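You operate a simulated robot arm through the tools that you are given. There is no shell and no other tool. Be economical: measure what you need, move in short steps, check, and stop when the job is done.

The job below is to be done with a simulated two-armed robot. You get a single attempt, and the scene is never put back.

Task
Close the paper drawer.

The check looks at the end state, three seconds after you hand in, the way a careful person would. Anything else that was tipped, shoved, dropped, spilled or broken makes it a failure.

Robot
Two 7-joint arms with two-finger parallel grippers on one trunk, on a base that drives. Base frame: it is fixed to the floor where the robot stands at the start and does not move with it; the origin is under the middle of the robot, x ahead of it, y to its left, z up. Lengths are in m, angles in rad, forces in N, time in s.
The left shoulder is at the start at [0.07, 0.134, 1.076], the right one opposite. With the tool pointing down near the work surface each hand reaches from about 0.1 to 0.64 m from the robot's upright axis, wherever it stands, measured 20 degrees to its own side. Places, roughly: paper drawer [0.7, 0.1, 0.7]. Payload 1.57 kg a hand.
The tool frame of a hand sits at the grasp point between the pads (the TCP): z along the fingers, y along the line on which they close. The tips reach 0.03 m beyond it. The gripper opens to 0.08 m. The fingers are 0.017 m wide and 0.012 m thick; the gripper's body (0.04 by 0.082 m) begins 0.08 m behind the TCP.
Orientation is told as [roll, pitch, yaw] about the base's x, y, z axes, in that order, counted from this pose: with the fingers straight down and closing along the base's y, the tool's x points along the base's -x, its y along +y and its z along -z.

Tools
- The arms move only by the tool step_arm. It takes "left_moves", "right_moves" or both (then of equal length, played together; a hand with none holds still); each is a list of rows, each a list of 7 numbers: the turn, a rotation vector about the tool's x, y, z in units of 4 degrees (1.0 is 4 degrees), then the shift along the tool's x, y, z in units of 25 mm (1.0 is 25 mm), then the closure, from 0 (fully open) to 1 (shut). In form: [[rx, ry, rz, x, y, z, claw], ...]. A call has 1 to 12 rows; each row shifts and turns the commanded pose from where the row before left it, along the tool's axes as they then stand. A call with a number of a shift or a turn outside -1 to 1 is refused whole. Each row takes 0.2 s and may step no farther than 0.05 m and 0.15 rad from the row before; otherwise, or with a gripper value out of range, the whole call is refused. A pose out of reach is approached as far as the arm can. The call stops where the force on the tool passes 40 N (or 10 N more than at its start, if that is more) or the arm is blocked; 0.2 s more then pass. Each finger travels about 0.153 m/s and halts on what it meets, pressing with about 32 N; the grip force reading is that of the motor and also rises with nothing between the fingers. The clock runs only during rows and for 0.2 s after the last one: add rows that do not move to give the fingers time. The reply holds the time, the measured pose of the TCP, the force on the tool along the base axes, the opening and the grip force, in the units named above and with some noise.
- Cameras (640 x 400 px; columns grow to the right, rows downward): "scene" is now at [0.1225, 0.0129, 1.2809]; the picture's right is [0.16, -0.99, 0.00], its down [-0.78, -0.12, -0.62] and it looks along [0.61, 0.10, -0.79] (base axes); focal length 251 px, centre (320, 200). "left" rides on the left gripper at [0.072, 0.007, -0.122] in its tool frame; the picture's right is [-0.09, 1.00, 0.00], its down [-0.84, -0.08, -0.54] and it looks along [-0.54, -0.05, 0.84] (tool axes); focal length 238 px, centre (320, 200). "right" rides on the right gripper at [0.072, -0.007, -0.122] in its tool frame; the picture's right is [0.09, 1.00, 0.00], its down [-0.84, 0.08, -0.54] and it looks along [-0.54, 0.05, 0.84] (tool axes); focal length 238 px, centre (320, 200). There is no depth. A picture from a camera that has moved, and an enlarged one, comes with that camera's place and axes in the base frame and with its lens.
- capture(camera): a new picture of that camera. It takes no simulated time.
- move_column(by): slides the trunk up (or, below 0, down) by that many m; the arms and the scene camera ride with it, the base frame stays. It gives what a move gives, with no picture.
- drive_base(legs): drives the robot by 1 to 6 legs, each [ahead, left, turn to the left] in m, m and rad, along the robot's own axes; the way and the turn of a leg run together, so that a leg with both is an arc; at most 1.5 m and 3.142 rad a leg. The arms and the cameras ride along, it lands a little off, and it stops where it bumps. It gives what a move gives.
- pan_tilt(pan, tilt): turns the head with the scene camera to pan (to the left, within 1.501 rad either way) and tilt (down, from -0.506 to 1.204), counted from straight ahead of the robot. It gives what a move gives.
- enlarge(camera, box): a new picture of the part [left, top, right, bottom] of that camera's present view, enlarged. It takes no simulated time.
- sign_off(): hands the job in; it is judged then, once.

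Work in short steps. Places have to be worked out from the pictures, the camera data and where the tool is seen: move nearer, look again, correct. Check each grasp and each placing, and mend what went wrong. You have 120 turns and 108 pictures in all, those below and enlarged ones among them. Open the grippers and draw the arms clear of the work before you hand the job in, unless the task says otherwise; then end with one line.

The tools are called after "Emit:" as name(argument=value, ...) on one line, values as JSON. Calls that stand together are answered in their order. step_arm: Moves the arms, as the interface text tells. Its arguments: {"type":"object","properties":{"left_moves":{"type":"array","items":{"type":"array","items":{"type":"number"}}},"right_moves":{"type":"array","items":{"type":"array","items":{"type":"number"}}}},"required":[]} The other tools are called the same way: move_column (by) slides the trunk up or down; drive_base (legs) drives the base; pan_tilt (pan, tilt) turns the head that bears the scene camera; capture (camera) takes a picture; enlarge (camera, box) takes an enlarged picture of a part of a camera's view; sign_off () hands the job in.

At the start:

```text
t: 0.0
left_ee_pos: [0.4889, 0.2111, 0.9093]
left_orientation: [0.001, -0.001, 0.002]
left_contact_force: [-0.1, 0.1, 0.0]
left_opening: 0.08
left_grip_force: 0.0
right_ee_pos: [0.411, -0.1084, 0.9503]
right_orientation: [0.001, 0.0, -0.001]
right_contact_force: [0.0, 0.6, 0.1]
right_opening: 0.0801
right_grip_force: 0.0
trunk travel left (down, up): [-0.65, 0.29]
robot x, y, heading: [-0.0004, -0.0005, -0.004]
head pan, tilt: [0.157, 0.902]
```

scene: 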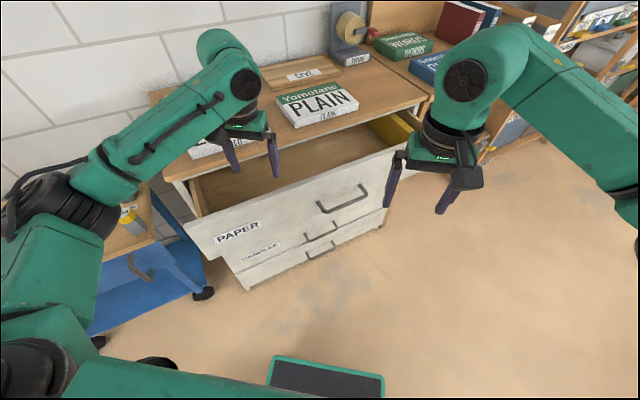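
right: 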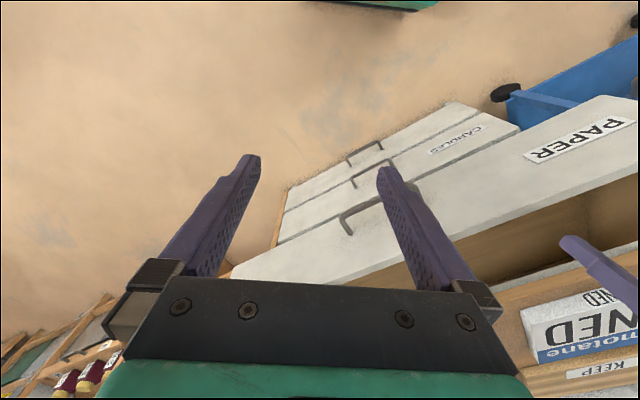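
left: 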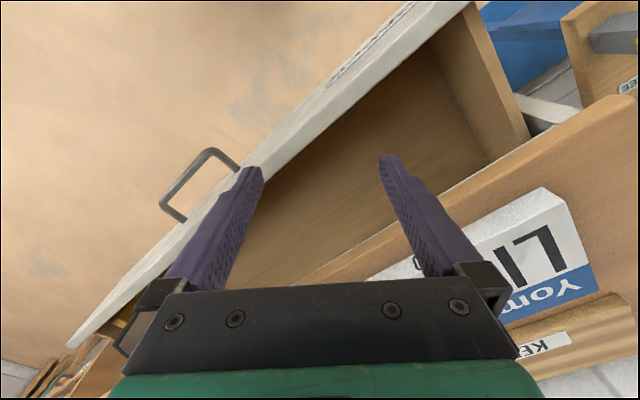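

The top drawer (PAPER) stands open, and its front runs diagonally. I'll look closer at its contents and at the yellow thing at its right end.

Emit:
enlarge(camera="scene", box=[330, 80, 450, 220])

Emit:
enlarge(camera="scene", box=[140, 100, 440, 290])

```text
2.86 times, centred on (390, 150) of scene
camera zoom: at [0.1225, 0.0129, 1.2809], right [0.16, -0.99, 0.0], down [-0.78, -0.12, -0.62], along [0.61, 0.1, -0.79], focal length 716 px, centre (120, 343)
```

zoom: 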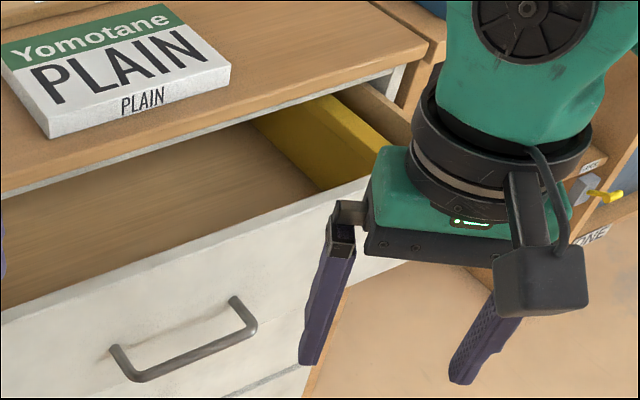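

```text
2.11 times, centred on (290, 195) of scene
camera zoom: at [0.1225, 0.0129, 1.2809], right [0.16, -0.99, 0.0], down [-0.78, -0.12, -0.62], along [0.61, 0.1, -0.79], focal length 528 px, centre (383, 210)
```

zoom: 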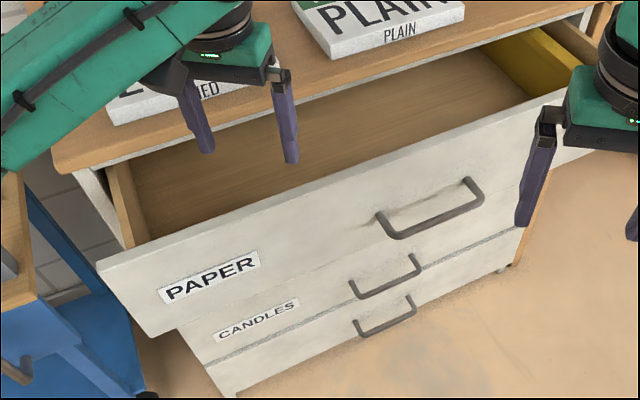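

A yellow item sits at the right end inside the drawer and may stand too tall to close. I'll move the right hand out of the way to see it.

Emit:
step_arm(right_moves=[[0, 0, 0, 0.5, -1, -0.3, 0], [0, 0, 0, 0.5, -1, -0.3, 0], [0, 0, 0, 0.5, -1, -0.3, 0], [0, 0, 0, 0.5, -1, -0.3, 0], [0, 0, 0, 0.5, -1, -0.3, 0], [0, 0, 0, 0.5, -1, 0, 0], [0, 0, 0, 0.5, -1, 0, 0], [0, 0, 0, 0.5, -1, 0, 0]])

Emit:
pan_tilt(pan=-0.1, tilt=0.75)

Emit:
capture(camera="scene")

```text
t: 1.8
left_ee_pos: [0.4874, 0.2121, 0.9104]
left_orientation: [0.0, -0.001, 0.001]
left_contact_force: [0.7, -0.1, 0.9]
left_opening: 0.0801
left_grip_force: 0.1
right_ee_pos: [0.3098, -0.3078, 0.9874]
right_orientation: [0.0, 0.0, 0.003]
right_contact_force: [-0.3, 0.1, -1.1]
right_opening: 0.0801
right_grip_force: 0.1
trunk travel left (down, up): [-0.65, 0.29]
robot x, y, heading: [-0.0, 0.0003, -0.004]
head pan, tilt: [0.157, 0.902]
```

```text
t: 2.6
left_ee_pos: [0.4879, 0.2112, 0.9081]
left_orientation: [0.002, 0.0, 0.002]
left_contact_force: [-0.5, 0.5, 0.1]
left_opening: 0.0795
left_grip_force: 0.1
right_ee_pos: [0.3113, -0.3066, 0.9878]
right_orientation: [0.001, 0.001, 0.001]
right_contact_force: [0.0, -0.4, 0.0]
right_opening: 0.0799
right_grip_force: 0.2
trunk travel left (down, up): [-0.65, 0.29]
robot x, y, heading: [-0.0031, 0.001, -0.0]
head pan, tilt: [-0.099, 0.75]
```

```text
102 pictures are left
camera scene: at [0.1306, -0.007, 1.293], right [-0.1, -1.0, 0.0], down [-0.68, 0.07, -0.73], along [0.73, -0.07, -0.68], focal length 251 px, centre (320, 200)
```

scene: 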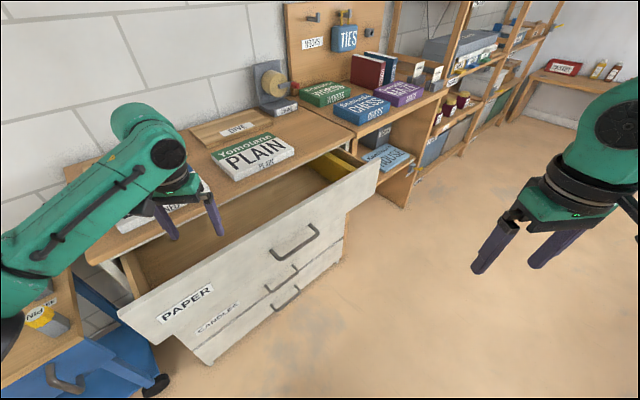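

Emit:
enlarge(camera="scene", box=[260, 120, 420, 220])

```text
4.00 times, centred on (340, 170) of scene
camera zoom: at [0.1306, -0.007, 1.293], right [-0.1, -1.0, 0.0], down [-0.68, 0.07, -0.73], along [0.73, -0.07, -0.68], focal length 1002 px, centre (240, 320)
```

zoom: 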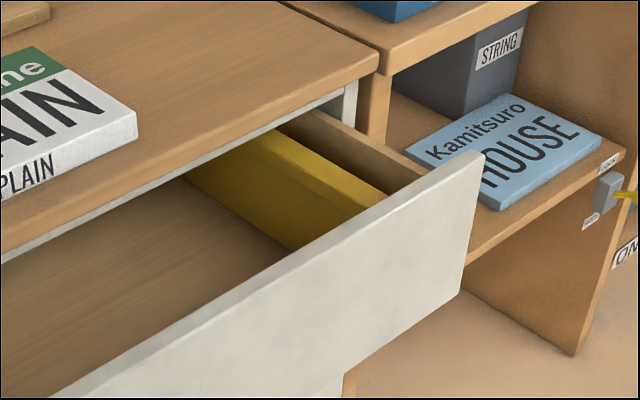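

The yellow item looks lower than the drawer front. I'll carry the left hand to the right to look down into the right end with its camera.

Emit:
step_arm(left_moves=[[0, 0, 0, -0.3, -1, 0, 0], [0, 0, 0, -0.3, -1, 0, 0], [0, 0, 0, -0.3, -1, 0, 0], [0, 0, 0, -0.3, -1, 0, 0], [0, 0, 0, -0.3, -1, 0, 0], [0, 0, 0, -0.3, -1, 0, 0], [0, 0, 0, -0.3, -1, 0, 0], [0, 0, 0, -0.3, -1, 0, 0], [0, 0, 0, -0.3, -1, 0, 0]])

Emit:
capture(camera="left")

Emit:
capture(camera="scene")

```text
t: 4.6
left_ee_pos: [0.5561, -0.016, 0.9068]
left_orientation: [0.002, 0.0, 0.0]
left_contact_force: [-0.2, -0.7, -0.6]
left_opening: 0.08
left_grip_force: 0.0
right_ee_pos: [0.3113, -0.3074, 0.9881]
right_orientation: [0.002, 0.0, -0.001]
right_contact_force: [0.0, 0.8, -0.6]
right_opening: 0.0801
right_grip_force: 0.1
trunk travel left (down, up): [-0.65, 0.29]
robot x, y, heading: [-0.0031, 0.0007, -0.005]
head pan, tilt: [-0.099, 0.75]
```

```text
100 pictures are left
camera left: at [0.4853, -0.0102, 1.0301], right [0.09, 1.0, 0.0], down [0.84, -0.08, 0.54], along [0.54, -0.05, -0.84], focal length 238 px, centre (320, 200)
```

left: 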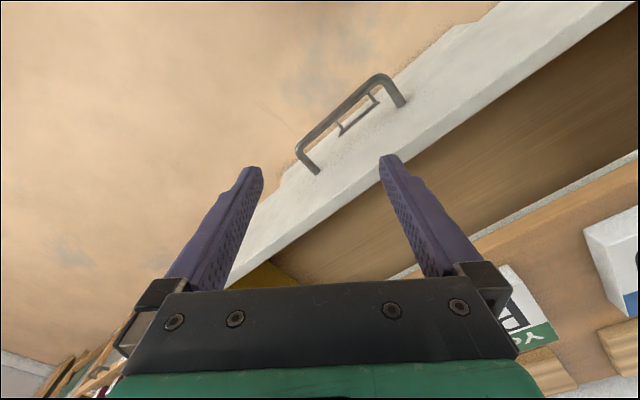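

```text
99 pictures are left
camera scene: at [0.1303, -0.009, 1.293], right [-0.1, -0.99, 0.0], down [-0.68, 0.07, -0.73], along [0.73, -0.07, -0.68], focal length 251 px, centre (320, 200)
```

scene: 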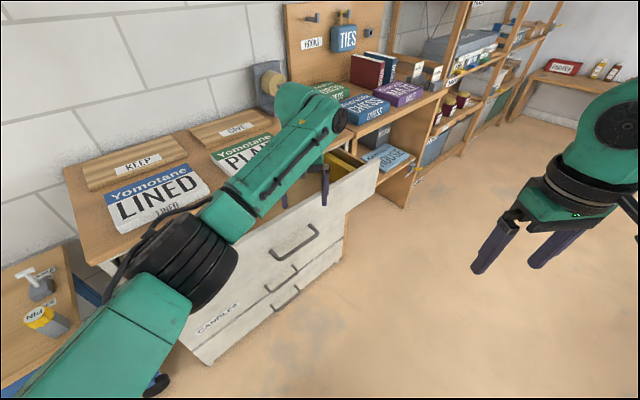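

Nothing clear yet about the yellow item. I'll pull the left hand back, then drive so the robot squarely faces the drawer (about 0.57 rad to the left), for a better look and a straight push.

Emit:
step_arm(left_moves=[[0, 0, 0, 1, 1, -0.3, 0], [0, 0, 0, 1, 1, -0.3, 0], [0, 0, 0, 1, 1, -0.3, 0], [0, 0, 0, 1, 1, -0.3, 0], [0, 0, 0, 1, 1, -0.3, 0], [0, 0, 0, 1, 1, -0.3, 0], [0, 0, 0, 1, 1, 0, 0], [0, 0, 0, 0, 1, 0, 0]])

Emit:
drive_base(legs=[[0, -0.3, 0], [0, 0, 0.57]])

Emit:
pan_tilt(pan=0, tilt=0.75)

Emit:
capture(camera="scene")

```text
t: 6.4
left_ee_pos: [0.382, 0.1868, 0.9544]
left_orientation: [0.0, -0.001, -0.001]
left_contact_force: [-0.1, 0.3, 0.1]
left_opening: 0.0804
left_grip_force: 0.0
right_ee_pos: [0.3111, -0.3067, 0.9876]
right_orientation: [0.0, 0.0, -0.002]
right_contact_force: [-1.1, 0.5, -0.1]
right_opening: 0.0799
right_grip_force: 0.0
trunk travel left (down, up): [-0.65, 0.29]
robot x, y, heading: [-0.0012, -0.0014, -0.0]
head pan, tilt: [-0.099, 0.75]
```

```text
t: 10.0
left_ee_pos: [0.2236, 0.0569, 0.9552]
left_orientation: [0.0, 0.0, 0.561]
left_contact_force: [0.5, -0.9, -0.1]
left_opening: 0.08
left_grip_force: 0.1
right_ee_pos: [0.4258, -0.397, 0.9878]
right_orientation: [0.001, -0.001, 0.561]
right_contact_force: [0.2, -0.3, 0.2]
right_opening: 0.0799
right_grip_force: 0.0
trunk travel left (down, up): [-0.65, 0.29]
robot x, y, heading: [0.0007, -0.3033, 0.559]
head pan, tilt: [-0.099, 0.75]
```

```text
t: 10.7
left_ee_pos: [0.225, 0.0572, 0.9541]
left_orientation: [-0.002, 0.0, 0.562]
left_contact_force: [0.1, -0.6, 0.6]
left_opening: 0.0802
left_grip_force: 0.0
right_ee_pos: [0.4266, -0.3971, 0.9871]
right_orientation: [0.0, 0.001, 0.561]
right_contact_force: [-0.3, 0.2, 0.0]
right_opening: 0.08
right_grip_force: 0.1
trunk travel left (down, up): [-0.65, 0.29]
robot x, y, heading: [-0.0005, -0.3051, 0.56]
head pan, tilt: [0.0, 0.75]
```

```text
98 pictures are left
camera scene: at [0.1103, -0.2314, 1.293], right [0.53, -0.85, 0.0], down [-0.58, -0.36, -0.73], along [0.62, 0.39, -0.68], focal length 251 px, centre (320, 200)
```

scene: 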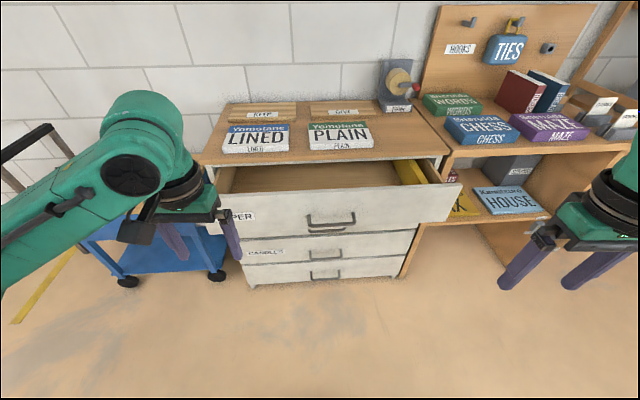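

Now squarely facing it. Zooming on the drawer's inside and right end.

Emit:
enlarge(camera="scene", box=[360, 130, 500, 230])

Emit:
enlarge(camera="scene", box=[190, 90, 470, 290])

```text
4.00 times, centred on (430, 180) of scene
camera zoom: at [0.1103, -0.2314, 1.293], right [0.53, -0.85, 0.0], down [-0.58, -0.36, -0.73], along [0.62, 0.39, -0.68], focal length 1002 px, centre (-120, 280)
```

zoom: 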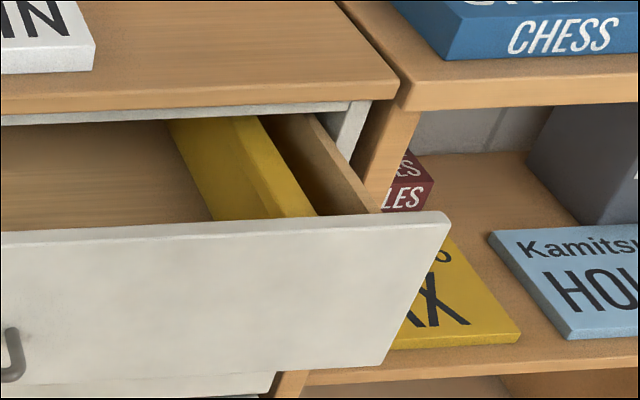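

```text
2.00 times, centred on (330, 190) of scene
camera zoom: at [0.1103, -0.2314, 1.293], right [0.53, -0.85, 0.0], down [-0.58, -0.36, -0.73], along [0.62, 0.39, -0.68], focal length 501 px, centre (300, 220)
```

zoom: 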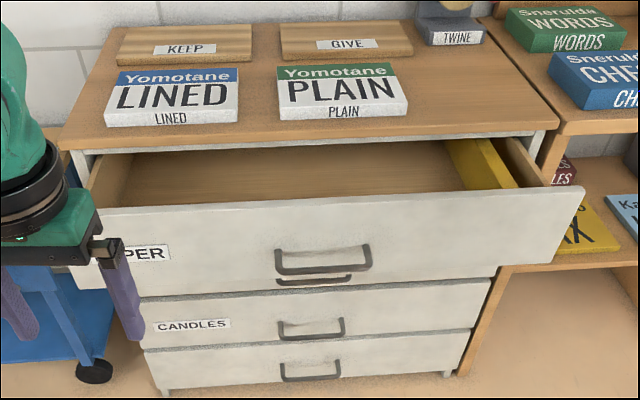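

The yellow thing is a slab-like object along the right side; I need to know whether its top would hit the carcass rail. Nothing is beneath the arms, so I'll lower the trunk for a flatter look.

Emit:
move_column(by=-0.42)

Emit:
pan_tilt(pan=-0.05, tilt=0.3)

Emit:
capture(camera="scene")

```text
refused: -0.42 is not a number from -0.4 to 0.4
```

```text
t: 11.6
left_ee_pos: [0.225, 0.057, 0.9547]
left_orientation: [-0.001, 0.0, 0.562]
left_contact_force: [0.0, 0.1, -0.3]
left_opening: 0.0798
left_grip_force: 0.0
right_ee_pos: [0.4261, -0.3974, 0.9881]
right_orientation: [0.0, -0.001, 0.561]
right_contact_force: [-0.4, -0.4, -0.5]
right_opening: 0.08
right_grip_force: 0.1
trunk travel left (down, up): [-0.65, 0.29]
robot x, y, heading: [-0.0014, -0.3049, 0.563]
head pan, tilt: [-0.051, 0.3]
```

```text
95 pictures are left
camera scene: at [0.1216, -0.2299, 1.3333], right [0.49, -0.87, 0.0], down [-0.26, -0.14, -0.95], along [0.83, 0.47, -0.3], focal length 251 px, centre (320, 200)
```

scene: 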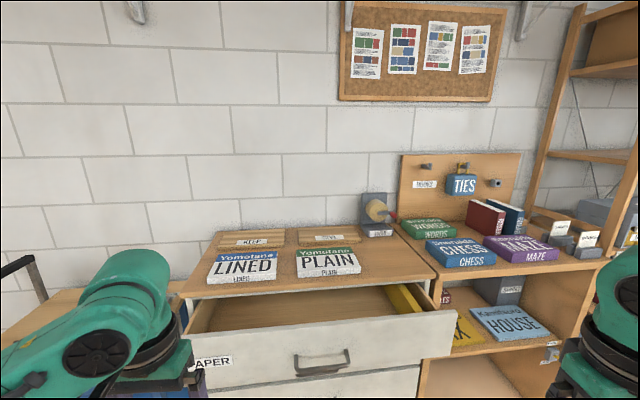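

The step limit is 0.4; lower by 0.38.

Emit:
move_column(by=-0.38)

Emit:
capture(camera="scene")

Emit:
enlarge(camera="scene", box=[360, 120, 500, 220])

```text
t: 15.2
left_ee_pos: [0.2239, 0.057, 0.5741]
left_orientation: [0.001, 0.001, 0.56]
left_contact_force: [-1.0, -0.4, -0.1]
left_opening: 0.0798
left_grip_force: 0.1
right_ee_pos: [0.4266, -0.3981, 0.608]
right_orientation: [-0.001, 0.0, 0.562]
right_contact_force: [-0.3, -0.1, -0.6]
right_opening: 0.08
right_grip_force: 0.2
trunk travel left (down, up): [-0.27, 0.67]
robot x, y, heading: [-0.0035, -0.3042, 0.56]
head pan, tilt: [-0.051, 0.3]
```

```text
94 pictures are left
camera scene: at [0.1215, -0.23, 0.9534], right [0.49, -0.87, 0.0], down [-0.26, -0.14, -0.96], along [0.83, 0.47, -0.3], focal length 251 px, centre (320, 200)
```

scene: 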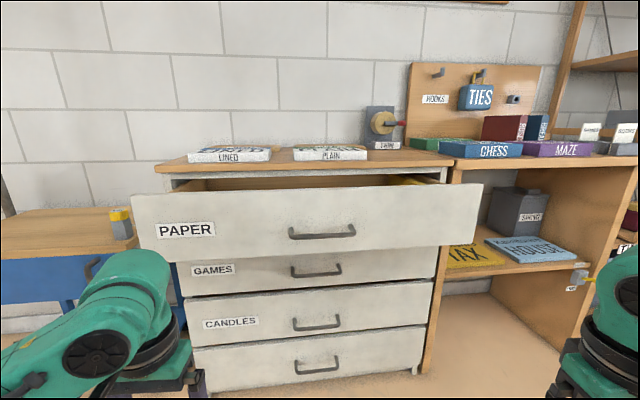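

```text
4.00 times, centred on (430, 170) of scene
camera zoom: at [0.1215, -0.23, 0.9534], right [0.49, -0.87, 0.0], down [-0.26, -0.14, -0.96], along [0.83, 0.47, -0.3], focal length 1002 px, centre (-120, 320)
```

zoom: 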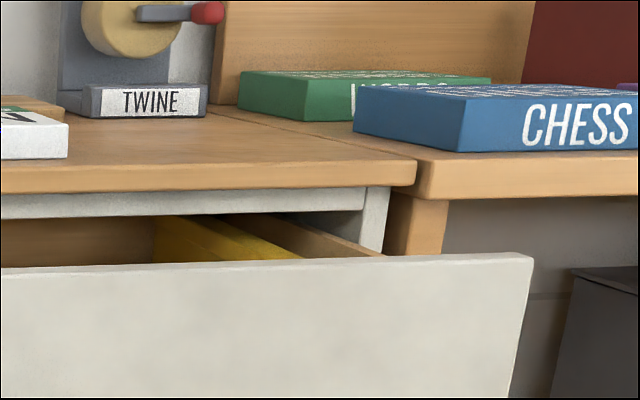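

Cross-checking views puts the drawer front's top at z≈0.79 and the opening at about 0.17 m; the yellow item stays below the front and under the rail. I'll push with both hands, fingers forward and closed. First raise the trunk a bit and start pitching the hands.

Emit:
move_column(by=0.14)

Emit:
step_arm(left_moves=[[0, -1, 0, -0.4, 0, 0, 1], [0, -1, 0, -0.4, 0, 0, 1], [0, -1, 0, -0.4, 0, 0, 1], [0, -1, 0, -0.4, 0, 0, 1], [0, -1, 0, -0.4, 0, 0, 1], [0, -1, 0, -0.4, 0, 0, 1], [0, -1, 0, -0.3, 0, 0.2, 1], [0, -1, 0, -0.3, 0, 0.2, 1], [0, -1, 0, -0.3, 0, 0.2, 1], [0, -1, 0, -0.3, 0, 0.2, 1]], right_moves=[[0, -1, 0, -0.4, 0.3, 0, 1], [0, -1, 0, -0.4, 0.3, 0, 1], [0, -1, 0, -0.4, 0.3, 0, 1], [0, -1, 0, -0.4, 0.3, 0, 1], [0, -1, 0, -0.4, 0.3, 0, 1], [0, -1, 0, -0.4, 0.3, 0, 1], [0, -1, 0, -0.3, 0.3, 0.2, 1], [0, -1, 0, -0.3, 0.3, 0.2, 1], [0, -1, 0, -0.3, 0.3, 0.2, 1], [0, -1, 0, -0.3, 0.3, 0.2, 1]])

Emit:
capture(camera="scene")

```text
t: 16.9
left_ee_pos: [0.2248, 0.0576, 0.7133]
left_orientation: [0.0, 0.0, 0.563]
left_contact_force: [-0.7, -0.1, 0.0]
left_opening: 0.0802
left_grip_force: 0.0
right_ee_pos: [0.426, -0.3972, 0.7481]
right_orientation: [-0.001, 0.0, 0.56]
right_contact_force: [0.3, 0.1, 0.2]
right_opening: 0.08
right_grip_force: 0.0
trunk travel left (down, up): [-0.41, 0.53]
robot x, y, heading: [0.0064, -0.3041, 0.562]
head pan, tilt: [-0.051, 0.3]
```

```text
t: 19.1
left_ee_pos: [0.3043, 0.1069, 0.7228]
left_orientation: [-0.001, -0.697, 0.563]
left_contact_force: [0.4, 0.0, 0.0]
left_opening: 0.0
left_grip_force: 21.2
right_ee_pos: [0.4662, -0.2844, 0.7555]
right_orientation: [-0.001, -0.699, 0.558]
right_contact_force: [0.4, 0.2, -0.3]
right_opening: 0.0
right_grip_force: 21.3
trunk travel left (down, up): [-0.41, 0.53]
robot x, y, heading: [0.0003, -0.3, 0.561]
head pan, tilt: [-0.051, 0.3]
```

```text
92 pictures are left
camera scene: at [0.1216, -0.2298, 1.0934], right [0.49, -0.87, 0.0], down [-0.26, -0.14, -0.96], along [0.83, 0.47, -0.3], focal length 251 px, centre (320, 200)
```

scene: 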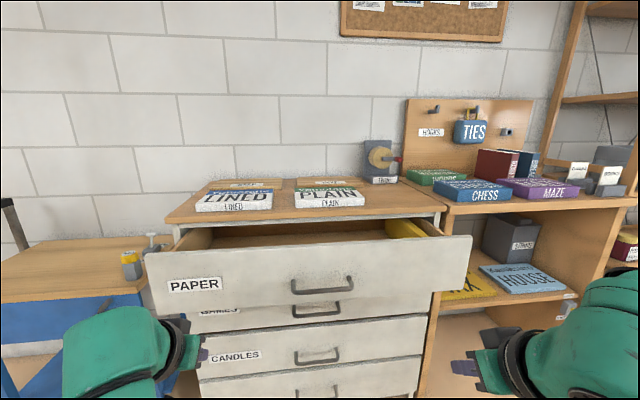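

The hands sit symmetrically about the handle (±0.21 m). I'll finish the pitch to nearly horizontal at z≈0.72.

Emit:
step_arm(left_moves=[[0, -1, 0, 0, 0, 0, 1], [0, -1, 0, 0, 0, 0, 1], [0, -1, 0, 0, 0, 0, 1], [0, -1, 0, 0, 0, 0, 1], [0, -1, 0, 0, 0, 0, 1], [0, -1, 0, 0, 0, 0, 1], [0, -1, 0, 0, 0, 0, 1], [0, -1, 0, 0, 0, 0, 1], [0, -1, 0, 0, 0, 0, 1], [0, -1, 0, 0, 0, 0, 1], [0, -1, 0, 0, 0, 0, 1]], right_moves=[[0, -1, 0, -0.1, 0, 0, 1], [0, -1, 0, -0.1, 0, 0, 1], [0, -1, 0, -0.1, 0, 0, 1], [0, -1, 0, -0.1, 0, 0, 1], [0, -1, 0, -0.1, 0, 0, 1], [0, -1, 0, -0.1, 0, 0, 1], [0, -1, 0, -0.1, 0, 0, 1], [0, -1, 0, -0.1, 0, 0, 1], [0, -1, 0, -0.1, 0, 0, 1], [0, -1, 0, -0.1, 0, 0, 1], [0, -1, 0, -0.1, 0, 0, 1]])

Emit:
pan_tilt(pan=0, tilt=0.6)

Emit:
capture(camera="scene")

Emit:
capture(camera="right")

Emit:
capture(camera="left")

```text
t: 21.5
left_ee_pos: [0.3055, 0.1087, 0.722]
left_orientation: [-0.007, -1.468, 0.566]
left_contact_force: [-0.2, 0.5, -0.6]
left_opening: 0.0001
left_grip_force: 21.6
right_ee_pos: [0.4947, -0.2814, 0.7731]
right_orientation: [0.019, -1.093, 0.492]
right_contact_force: [0.2, -0.1, 0.2]
right_opening: 0.0001
right_grip_force: 22.1
right hand out of reach, approached as far as the arm can: row 5, 6, 7, 8, 9, 10, 11
trunk travel left (down, up): [-0.41, 0.53]
robot x, y, heading: [0.0015, -0.3056, 0.559]
head pan, tilt: [-0.051, 0.3]
```

```text
t: 22.3
left_ee_pos: [0.3054, 0.1079, 0.7213]
left_orientation: [-0.006, -1.465, 0.565]
left_contact_force: [0.3, 0.1, 0.3]
left_opening: 0.0
left_grip_force: 21.9
right_ee_pos: [0.4947, -0.2818, 0.7736]
right_orientation: [0.018, -1.096, 0.494]
right_contact_force: [-0.5, 0.1, 0.3]
right_opening: 0.0001
right_grip_force: 20.9
trunk travel left (down, up): [-0.41, 0.53]
robot x, y, heading: [-0.0016, -0.3038, 0.557]
head pan, tilt: [0.0, 0.6]
```

```text
91 pictures are left
camera scene: at [0.1149, -0.2285, 1.066], right [0.53, -0.85, 0.0], down [-0.48, -0.3, -0.83], along [0.7, 0.44, -0.56], focal length 251 px, centre (320, 200)
```

scene: 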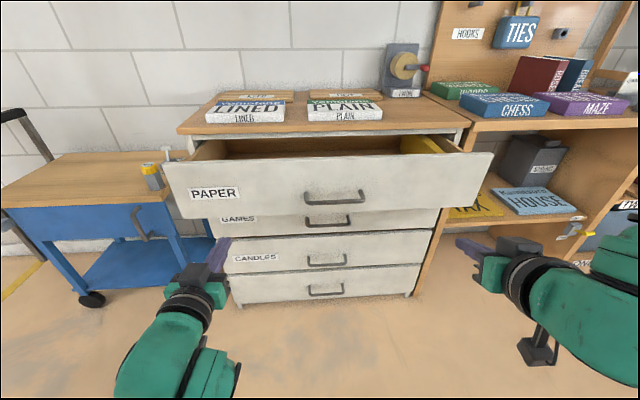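

```text
90 pictures are left
camera right: at [0.3741, -0.3575, 0.7657], right [-0.52, 0.85, -0.07], down [-0.12, 0.01, 0.99], along [0.84, 0.53, 0.09], focal length 238 px, centre (320, 200)
```

right: 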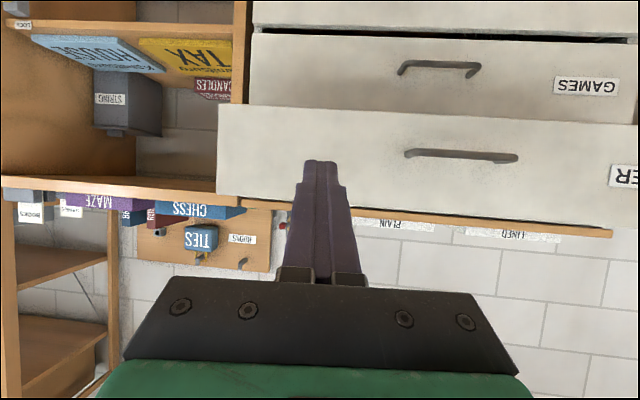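

```text
89 pictures are left
camera left: at [0.1916, 0.0445, 0.6638], right [-0.52, 0.85, 0.09], down [-0.34, -0.3, 0.89], along [0.78, 0.43, 0.45], focal length 238 px, centre (320, 200)
```

left: 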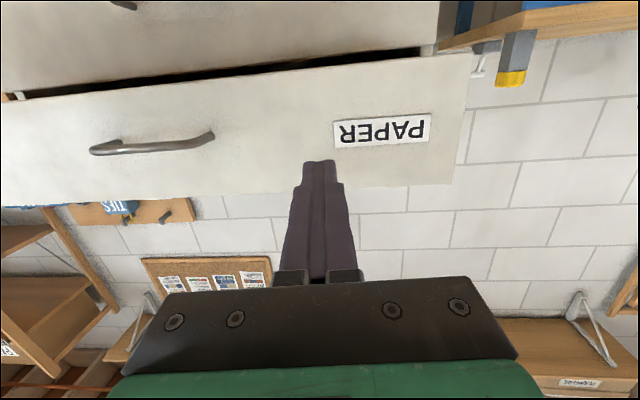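

The right arm's pitch tops out near -1.1 rad, which is enough. I'll bring its command back to about -1.05 and lower it to z≈0.73.

Emit:
step_arm(right_moves=[[0, 1, 0, 0.35, 0, 0, 1], [0, 1, 0, 0.35, 0, 0, 1], [0, 1, 0, 0.35, 0, 0, 1], [0, 1, 0, 0.35, 0, 0, 1], [0, 1, 0, 0.35, 0, 0, 1], [0, 1, 0, 0.35, 0, 0, 1], [0, 1, 0, 0, 0, 0, 1]])

```text
t: 23.9
left_ee_pos: [0.3059, 0.1081, 0.7215]
left_orientation: [-0.003, -1.465, 0.567]
left_contact_force: [-0.4, 0.2, 0.7]
left_opening: 0.0001
left_grip_force: 21.4
right_ee_pos: [0.4661, -0.2964, 0.7334]
right_orientation: [0.011, -0.606, 0.503]
right_contact_force: [0.5, 0.5, 0.3]
right_opening: 0.0002
right_grip_force: 21.1
trunk travel left (down, up): [-0.41, 0.53]
robot x, y, heading: [-0.0014, -0.3022, 0.559]
head pan, tilt: [0.0, 0.6]
```

Pitch the right hand back to about -1.03, then drive 0.14 m forward with a small left turn to square up.

Emit:
step_arm(right_moves=[[0, -1, 0.2, 0, 0, 0, 1], [0, -1, 0.2, 0, 0, 0, 1], [0, -1, 0.2, 0, 0, 0, 1], [0, -1, 0.2, 0, 0, 0, 1], [0, -1, 0, 0, 0, 0, 1], [0, -1, 0, 0, 0, 0, 1]])

Emit:
drive_base(legs=[[0.14, 0, 0.04]])

Emit:
pan_tilt(pan=0, tilt=0.8)

Emit:
capture(camera="scene")

```text
t: 25.3
left_ee_pos: [0.3054, 0.1072, 0.7218]
left_orientation: [0.001, -1.467, 0.559]
left_contact_force: [0.0, -0.7, -1.0]
left_opening: 0.0
left_grip_force: 21.0
right_ee_pos: [0.4748, -0.2941, 0.74]
right_orientation: [0.134, -0.906, 0.312]
right_contact_force: [-0.5, -0.4, 0.9]
right_opening: 0.0
right_grip_force: 21.2
right hand out of reach, approached as far as the arm can: row 5, 6
trunk travel left (down, up): [-0.41, 0.53]
robot x, y, heading: [0.0039, -0.3052, 0.559]
head pan, tilt: [0.0, 0.6]
```

```text
t: 26.6
left_ee_pos: [0.4075, 0.1954, 0.7218]
left_orientation: [-0.007, -1.464, 0.603]
left_contact_force: [-1.4, 0.1, -0.2]
left_opening: 0.0001
left_grip_force: 21.4
right_ee_pos: [0.5914, -0.2004, 0.7399]
right_orientation: [0.133, -0.904, 0.354]
right_contact_force: [0.6, 0.2, -0.5]
right_opening: 0.0001
right_grip_force: 20.9
trunk travel left (down, up): [-0.41, 0.53]
robot x, y, heading: [0.1229, -0.2269, 0.598]
head pan, tilt: [0.0, 0.6]
```

```text
t: 27.4
left_ee_pos: [0.4074, 0.1966, 0.7218]
left_orientation: [-0.004, -1.465, 0.602]
left_contact_force: [0.6, 0.0, -0.1]
left_opening: 0.0
left_grip_force: 21.0
right_ee_pos: [0.5918, -0.2, 0.7396]
right_orientation: [0.132, -0.903, 0.353]
right_contact_force: [-0.7, 0.1, 0.1]
right_opening: 0.0002
right_grip_force: 21.0
trunk travel left (down, up): [-0.41, 0.53]
robot x, y, heading: [0.1162, -0.2295, 0.592]
head pan, tilt: [0.0, 0.799]
```

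```text
88 pictures are left
camera scene: at [0.2234, -0.1519, 1.0491], right [0.56, -0.83, 0.0], down [-0.59, -0.4, -0.7], along [0.58, 0.39, -0.72], focal length 251 px, centre (320, 200)
```

scene: 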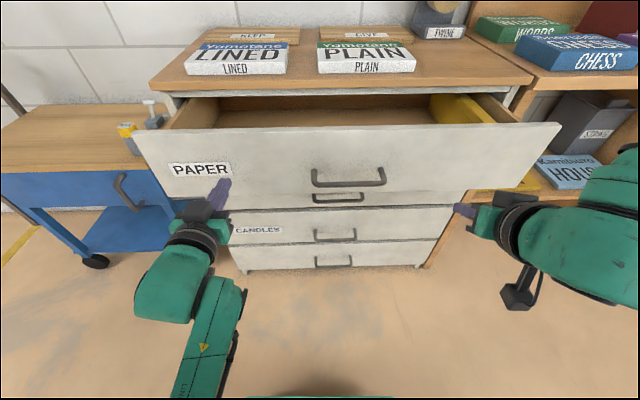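

Squared up. Tips are still short of the front (left ≈0.07 m, right ≈0.15 m). I'll advance the right hand 0.08 m to match the left and see how the reading follows.

Emit:
step_arm(right_moves=[[0, 0, 0, -0.48, 0.2, 0.6, 1], [0, 0, 0, -0.48, 0.2, 0.6, 1], [0, 0, 0, -0.48, 0.2, 0.6, 1], [0, 0, 0, -0.48, 0.2, 0.6, 1]])

Emit:
capture(camera="scene")

```text
t: 28.4
left_ee_pos: [0.4079, 0.1976, 0.7213]
left_orientation: [-0.006, -1.464, 0.602]
left_contact_force: [-1.1, 0.4, 0.1]
left_opening: 0.0001
left_grip_force: 21.1
right_ee_pos: [0.6513, -0.1478, 0.7426]
right_orientation: [0.132, -0.906, 0.352]
right_contact_force: [-0.6, 0.3, 0.5]
right_opening: 0.0
right_grip_force: 21.7
trunk travel left (down, up): [-0.41, 0.53]
robot x, y, heading: [0.1198, -0.2209, 0.598]
head pan, tilt: [0.0, 0.799]
```

```text
87 pictures are left
camera scene: at [0.2236, -0.1515, 1.049], right [0.56, -0.83, 0.0], down [-0.59, -0.4, -0.7], along [0.58, 0.39, -0.72], focal length 251 px, centre (320, 200)
```

scene: 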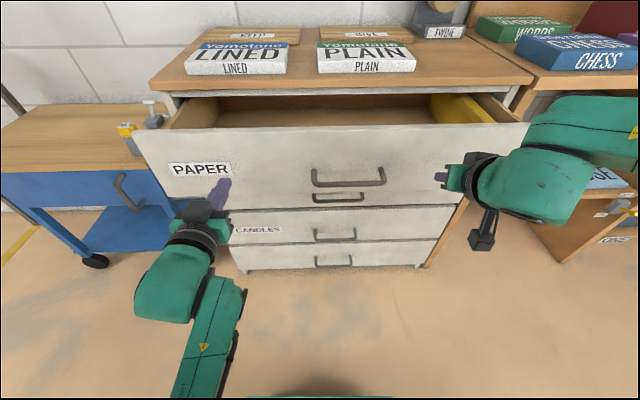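

The right hand follows well. Both now advance together until contact with the front.

Emit:
step_arm(left_moves=[[0, 0, 0, 0, 0, 0.8, 1], [0, 0, 0, 0, 0, 0.8, 1], [0, 0, 0, 0, 0, 0.8, 1], [0, 0, 0, 0, 0, 0.8, 1], [0, 0, 0, 0, 0, 0.8, 1]], right_moves=[[0, 0, 0, -0.48, 0.2, 0.6, 1], [0, 0, 0, -0.48, 0.2, 0.6, 1], [0, 0, 0, -0.48, 0.2, 0.6, 1], [0, 0, 0, -0.48, 0.2, 0.6, 1], [0, 0, 0, -0.48, 0.2, 0.6, 1]])

Emit:
capture(camera="scene")

```text
t: 29.6
left_ee_pos: [0.4906, 0.2524, 0.7081]
left_orientation: [-0.006, -1.461, 0.605]
left_contact_force: [0.0, 0.5, 0.4]
left_opening: 0.0002
left_grip_force: 21.2
right_ee_pos: [0.7281, -0.0833, 0.7464]
right_orientation: [0.135, -0.904, 0.351]
right_contact_force: [0.8, -0.5, -0.5]
right_opening: 0.0003
right_grip_force: 21.3
trunk travel left (down, up): [-0.41, 0.53]
robot x, y, heading: [0.1203, -0.2294, 0.598]
head pan, tilt: [0.0, 0.799]
```

```text
86 pictures are left
camera scene: at [0.2243, -0.1512, 1.0488], right [0.56, -0.83, 0.0], down [-0.59, -0.4, -0.7], along [0.58, 0.39, -0.72], focal length 251 px, centre (320, 200)
```

scene: 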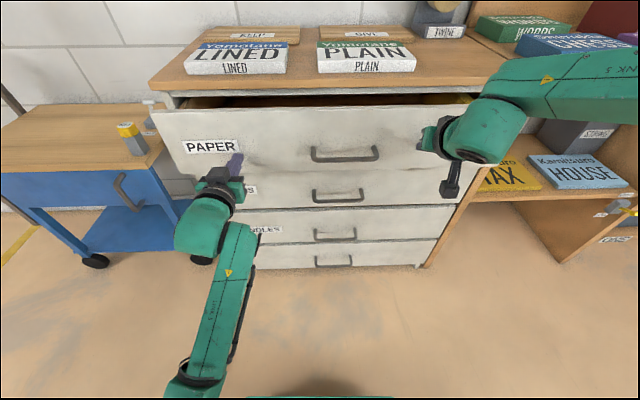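

The drawer slides easily. The right forearm appears near the shelf, so I'll check its clearance before continuing.

Emit:
pan_tilt(pan=-0.5, tilt=0.6)

Emit:
capture(camera="scene")

```text
t: 30.5
left_ee_pos: [0.489, 0.2514, 0.71]
left_orientation: [-0.005, -1.464, 0.603]
left_contact_force: [-0.2, 0.4, 0.4]
left_opening: 0.0002
left_grip_force: 21.3
right_ee_pos: [0.7272, -0.0844, 0.7472]
right_orientation: [0.132, -0.906, 0.35]
right_contact_force: [0.5, -0.7, -0.2]
right_opening: 0.0001
right_grip_force: 21.2
trunk travel left (down, up): [-0.41, 0.53]
robot x, y, heading: [0.1174, -0.2261, 0.598]
head pan, tilt: [-0.499, 0.6]
```

```text
85 pictures are left
camera scene: at [0.2447, -0.1885, 1.0659], right [0.1, -1.0, 0.0], down [-0.56, -0.06, -0.82], along [0.82, 0.08, -0.57], focal length 251 px, centre (320, 200)
```

scene: 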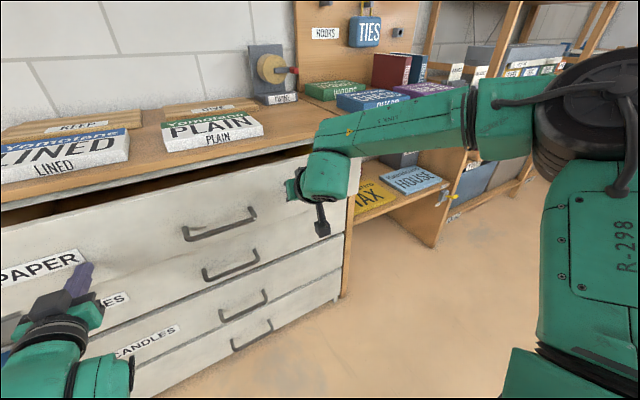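

The forearm is well in front of the shelf. Continue pushing with both, a few small steps.

Emit:
step_arm(left_moves=[[0, 0, 0, -0.08, 0, 0.6, 1], [0, 0, 0, -0.08, 0, 0.6, 1], [0, 0, 0, -0.08, 0, 0.6, 1]], right_moves=[[0, 0, 0, -0.36, 0.15, 0.45, 1], [0, 0, 0, -0.36, 0.15, 0.45, 1], [0, 0, 0, -0.36, 0.15, 0.45, 1]])

Emit:
capture(camera="scene")

```text
t: 31.3
left_ee_pos: [0.5289, 0.2788, 0.7102]
left_orientation: [-0.002, -1.464, 0.599]
left_contact_force: [0.1, 1.0, -0.2]
left_opening: 0.0
left_grip_force: 21.1
right_ee_pos: [0.76, -0.0541, 0.7485]
right_orientation: [0.132, -0.905, 0.351]
right_contact_force: [0.9, 0.6, 0.2]
right_opening: 0.0001
right_grip_force: 21.7
trunk travel left (down, up): [-0.41, 0.53]
robot x, y, heading: [0.1138, -0.2256, 0.597]
head pan, tilt: [-0.499, 0.6]
```

```text
84 pictures are left
camera scene: at [0.2455, -0.1883, 1.0658], right [0.1, -1.0, 0.0], down [-0.56, -0.06, -0.82], along [0.82, 0.08, -0.57], focal length 251 px, centre (320, 200)
```

scene: 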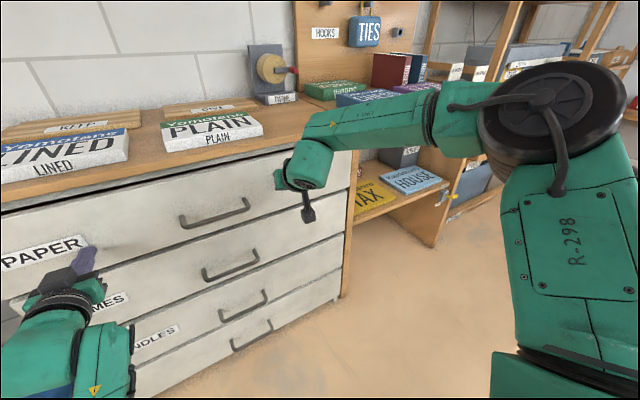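

Nearly shut, still a dark gap under the desk rail. Three more smaller steps.

Emit:
step_arm(left_moves=[[0, 0, 0, -0.05, 0, 0.5, 1], [0, 0, 0, -0.05, 0, 0.5, 1], [0, 0, 0, -0.05, 0, 0.5, 1]], right_moves=[[0, 0, 0, -0.3, 0.12, 0.38, 1], [0, 0, 0, -0.3, 0.12, 0.38, 1], [0, 0, 0, -0.3, 0.12, 0.38, 1]])

Emit:
pan_tilt(pan=-0.1, tilt=0.6)

Emit:
capture(camera="scene")

Emit:
enlarge(camera="scene", box=[120, 80, 520, 330])

```text
t: 31.8
left_ee_pos: [0.5361, 0.2837, 0.7122]
left_orientation: [0.004, -1.465, 0.598]
left_contact_force: [-7.4, -6.5, 1.7]
left_opening: 0.0
left_grip_force: 21.1
right_ee_pos: [0.7694, -0.0476, 0.75]
right_orientation: [0.131, -0.906, 0.354]
right_contact_force: [-1.3, 0.7, -0.9]
right_opening: 0.0002
right_grip_force: 21.7
trunk travel left (down, up): [-0.41, 0.53]
robot x, y, heading: [0.1148, -0.2282, 0.594]
head pan, tilt: [-0.499, 0.6]
stopped in row 2 (left hand): the force on the tool passed its limit (the readings are from after the stop); the commanded pose is now the measured one
```

```text
t: 32.6
left_ee_pos: [0.5372, 0.284, 0.7139]
left_orientation: [0.005, -1.466, 0.597]
left_contact_force: [-9.9, -8.9, 1.1]
left_opening: 0.0001
left_grip_force: 21.3
right_ee_pos: [0.7698, -0.0481, 0.7509]
right_orientation: [0.132, -0.908, 0.355]
right_contact_force: [-0.4, -0.3, 0.4]
right_opening: 0.0
right_grip_force: 21.4
trunk travel left (down, up): [-0.41, 0.53]
robot x, y, heading: [0.1157, -0.2279, 0.6]
head pan, tilt: [-0.099, 0.6]
```

```text
83 pictures are left
camera scene: at [0.2323, -0.1568, 1.0663], right [0.48, -0.88, 0.0], down [-0.5, -0.27, -0.83], along [0.73, 0.39, -0.56], focal length 251 px, centre (320, 200)
```

scene: 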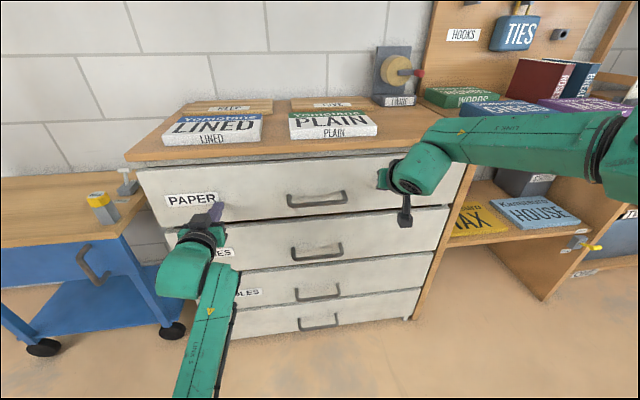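

```text
1.60 times, centred on (320, 205) of scene
camera zoom: at [0.2323, -0.1568, 1.0663], right [0.48, -0.88, 0.0], down [-0.5, -0.27, -0.83], along [0.73, 0.39, -0.56], focal length 401 px, centre (320, 192)
```

zoom: 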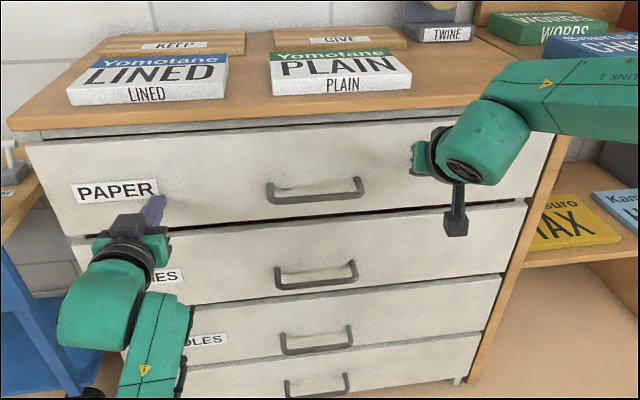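

The left hand met resistance at 40 N. I'll check whether that is flush or jammed using close-ups from the hand cameras and scene.

Emit:
capture(camera="right")

Emit:
capture(camera="left")

Emit:
enlarge(camera="scene", box=[110, 130, 270, 230])

Emit:
enlarge(camera="scene", box=[330, 130, 490, 230])

```text
81 pictures are left
camera right: at [0.6475, -0.1169, 0.7679], right [-0.49, 0.87, 0.01], down [0.08, 0.03, 1.0], along [0.87, 0.49, -0.08], focal length 238 px, centre (320, 200)
```

right: 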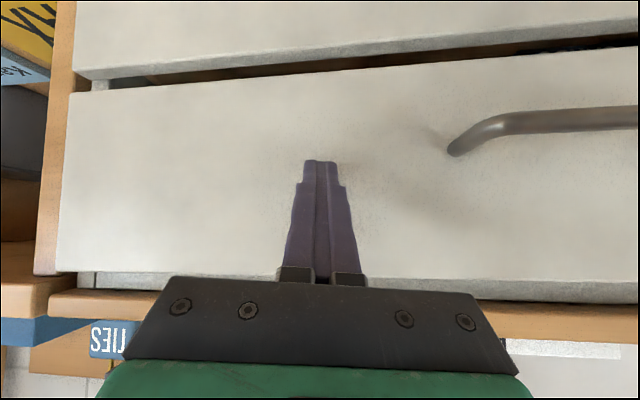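

```text
80 pictures are left
camera left: at [0.425, 0.2163, 0.6547], right [-0.55, 0.83, 0.09], down [-0.33, -0.32, 0.89], along [0.77, 0.46, 0.45], focal length 238 px, centre (320, 200)
```

left: 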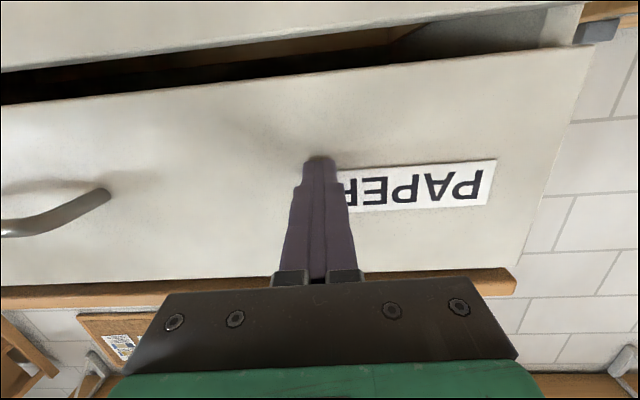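

```text
4.00 times, centred on (190, 180) of scene
camera zoom: at [0.2323, -0.1568, 1.0663], right [0.48, -0.88, 0.0], down [-0.5, -0.27, -0.83], along [0.73, 0.39, -0.56], focal length 1002 px, centre (840, 280)
```

zoom: 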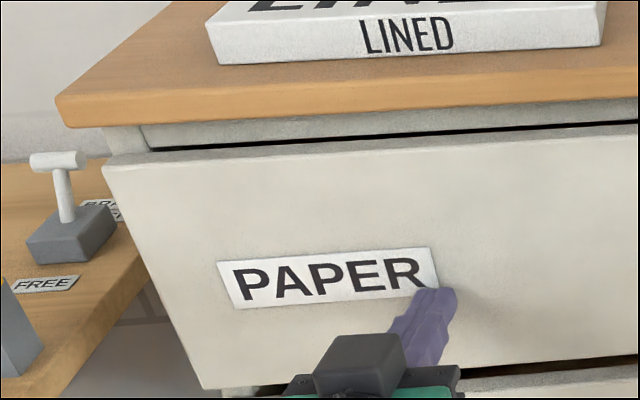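

```text
4.00 times, centred on (410, 180) of scene
camera zoom: at [0.2323, -0.1568, 1.0663], right [0.48, -0.88, 0.0], down [-0.5, -0.27, -0.83], along [0.73, 0.39, -0.56], focal length 1002 px, centre (-40, 280)
```

zoom: 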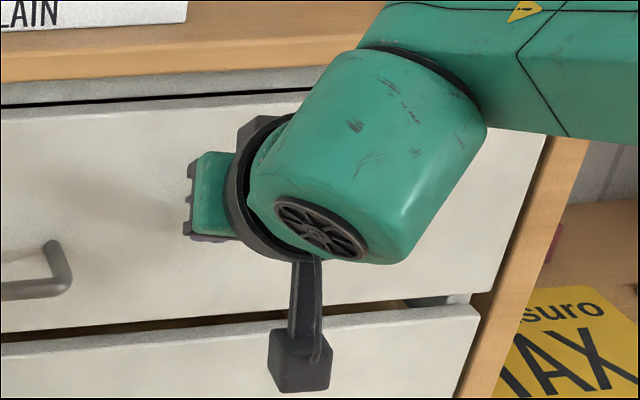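

There still seems to be a gap of a couple of cm behind the PAPER front. I'll retreat the right hand to see the right edge, leaving the left in place.

Emit:
step_arm(right_moves=[[0, 0, 0, 0.48, -0.2, -0.6, 1], [0, 0, 0, 0.48, -0.2, -0.6, 1], [0, 0, 0, 0.48, -0.2, -0.6, 1], [0, 0, 0, 0.48, -0.2, -0.6, 1], [0, 0, 0, 0.48, -0.2, -0.6, 1], [0, 0, 0, 0.48, -0.2, -0.6, 1], [0, 0, 0, 0.48, -0.2, -0.6, 1], [0, 0, 0, 0.48, -0.2, -0.6, 1]])

Emit:
enlarge(camera="scene", box=[330, 130, 490, 230])

Emit:
capture(camera="right")

```text
t: 34.4
left_ee_pos: [0.5364, 0.2847, 0.7126]
left_orientation: [0.003, -1.466, 0.597]
left_contact_force: [-9.2, -8.1, 2.1]
left_opening: 0.0
left_grip_force: 21.5
right_ee_pos: [0.6495, -0.1503, 0.7455]
right_orientation: [0.132, -0.906, 0.353]
right_contact_force: [0.0, -0.6, 0.2]
right_opening: 0.0
right_grip_force: 21.2
trunk travel left (down, up): [-0.41, 0.53]
robot x, y, heading: [0.1146, -0.2294, 0.592]
head pan, tilt: [-0.099, 0.6]
```

```text
4.00 times, centred on (410, 180) of scene
camera zoom: at [0.2322, -0.1567, 1.0663], right [0.48, -0.88, 0.0], down [-0.49, -0.27, -0.83], along [0.73, 0.4, -0.56], focal length 1002 px, centre (-40, 280)
```

zoom: 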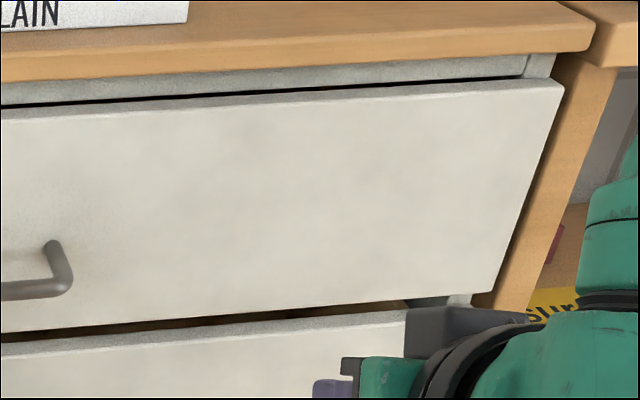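

```text
76 pictures are left
camera right: at [0.5261, -0.2203, 0.7628], right [-0.49, 0.87, 0.01], down [0.08, 0.03, 1.0], along [0.87, 0.49, -0.08], focal length 238 px, centre (320, 200)
```

right: 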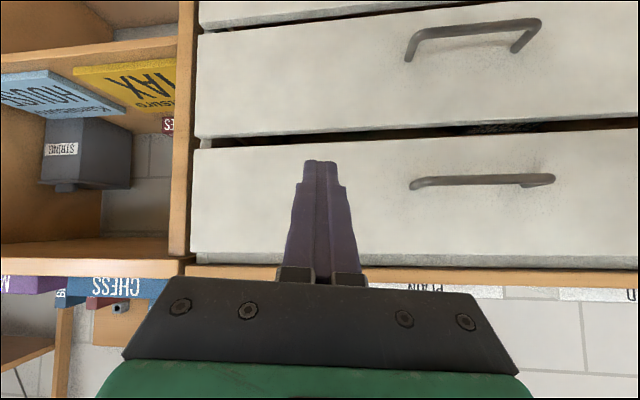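

The PAPER and GAMES front edges look nearly collinear. I'll zoom in to measure the residual offset.

Emit:
enlarge(camera="right", box=[165, 90, 265, 190])

Emit:
enlarge(camera="right", box=[160, 20, 260, 100])

```text
4.00 times, centred on (215, 140) of right
camera zoom: at [0.5261, -0.2203, 0.7628], right [-0.49, 0.87, 0.01], down [0.08, 0.03, 1.0], along [0.87, 0.49, -0.08], focal length 953 px, centre (740, 440)
```

zoom: 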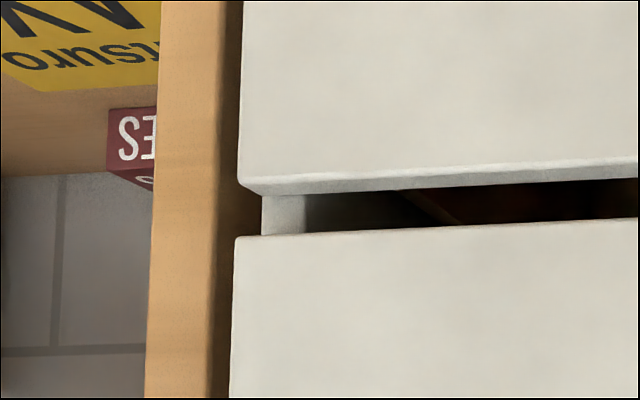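

```text
5.00 times, centred on (210, 60) of right
camera zoom: at [0.5261, -0.2203, 0.7628], right [-0.49, 0.87, 0.01], down [0.08, 0.03, 1.0], along [0.87, 0.49, -0.08], focal length 1192 px, centre (870, 900)
```

zoom: 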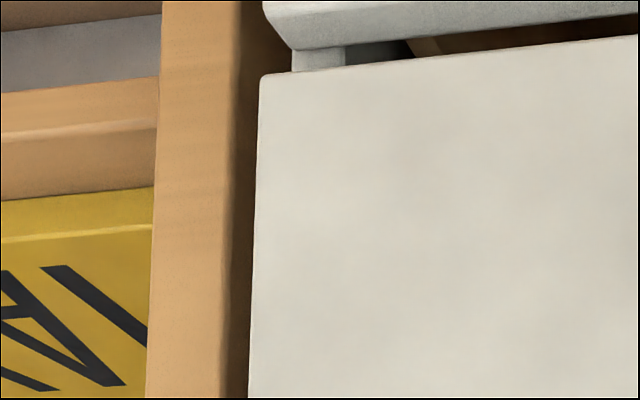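

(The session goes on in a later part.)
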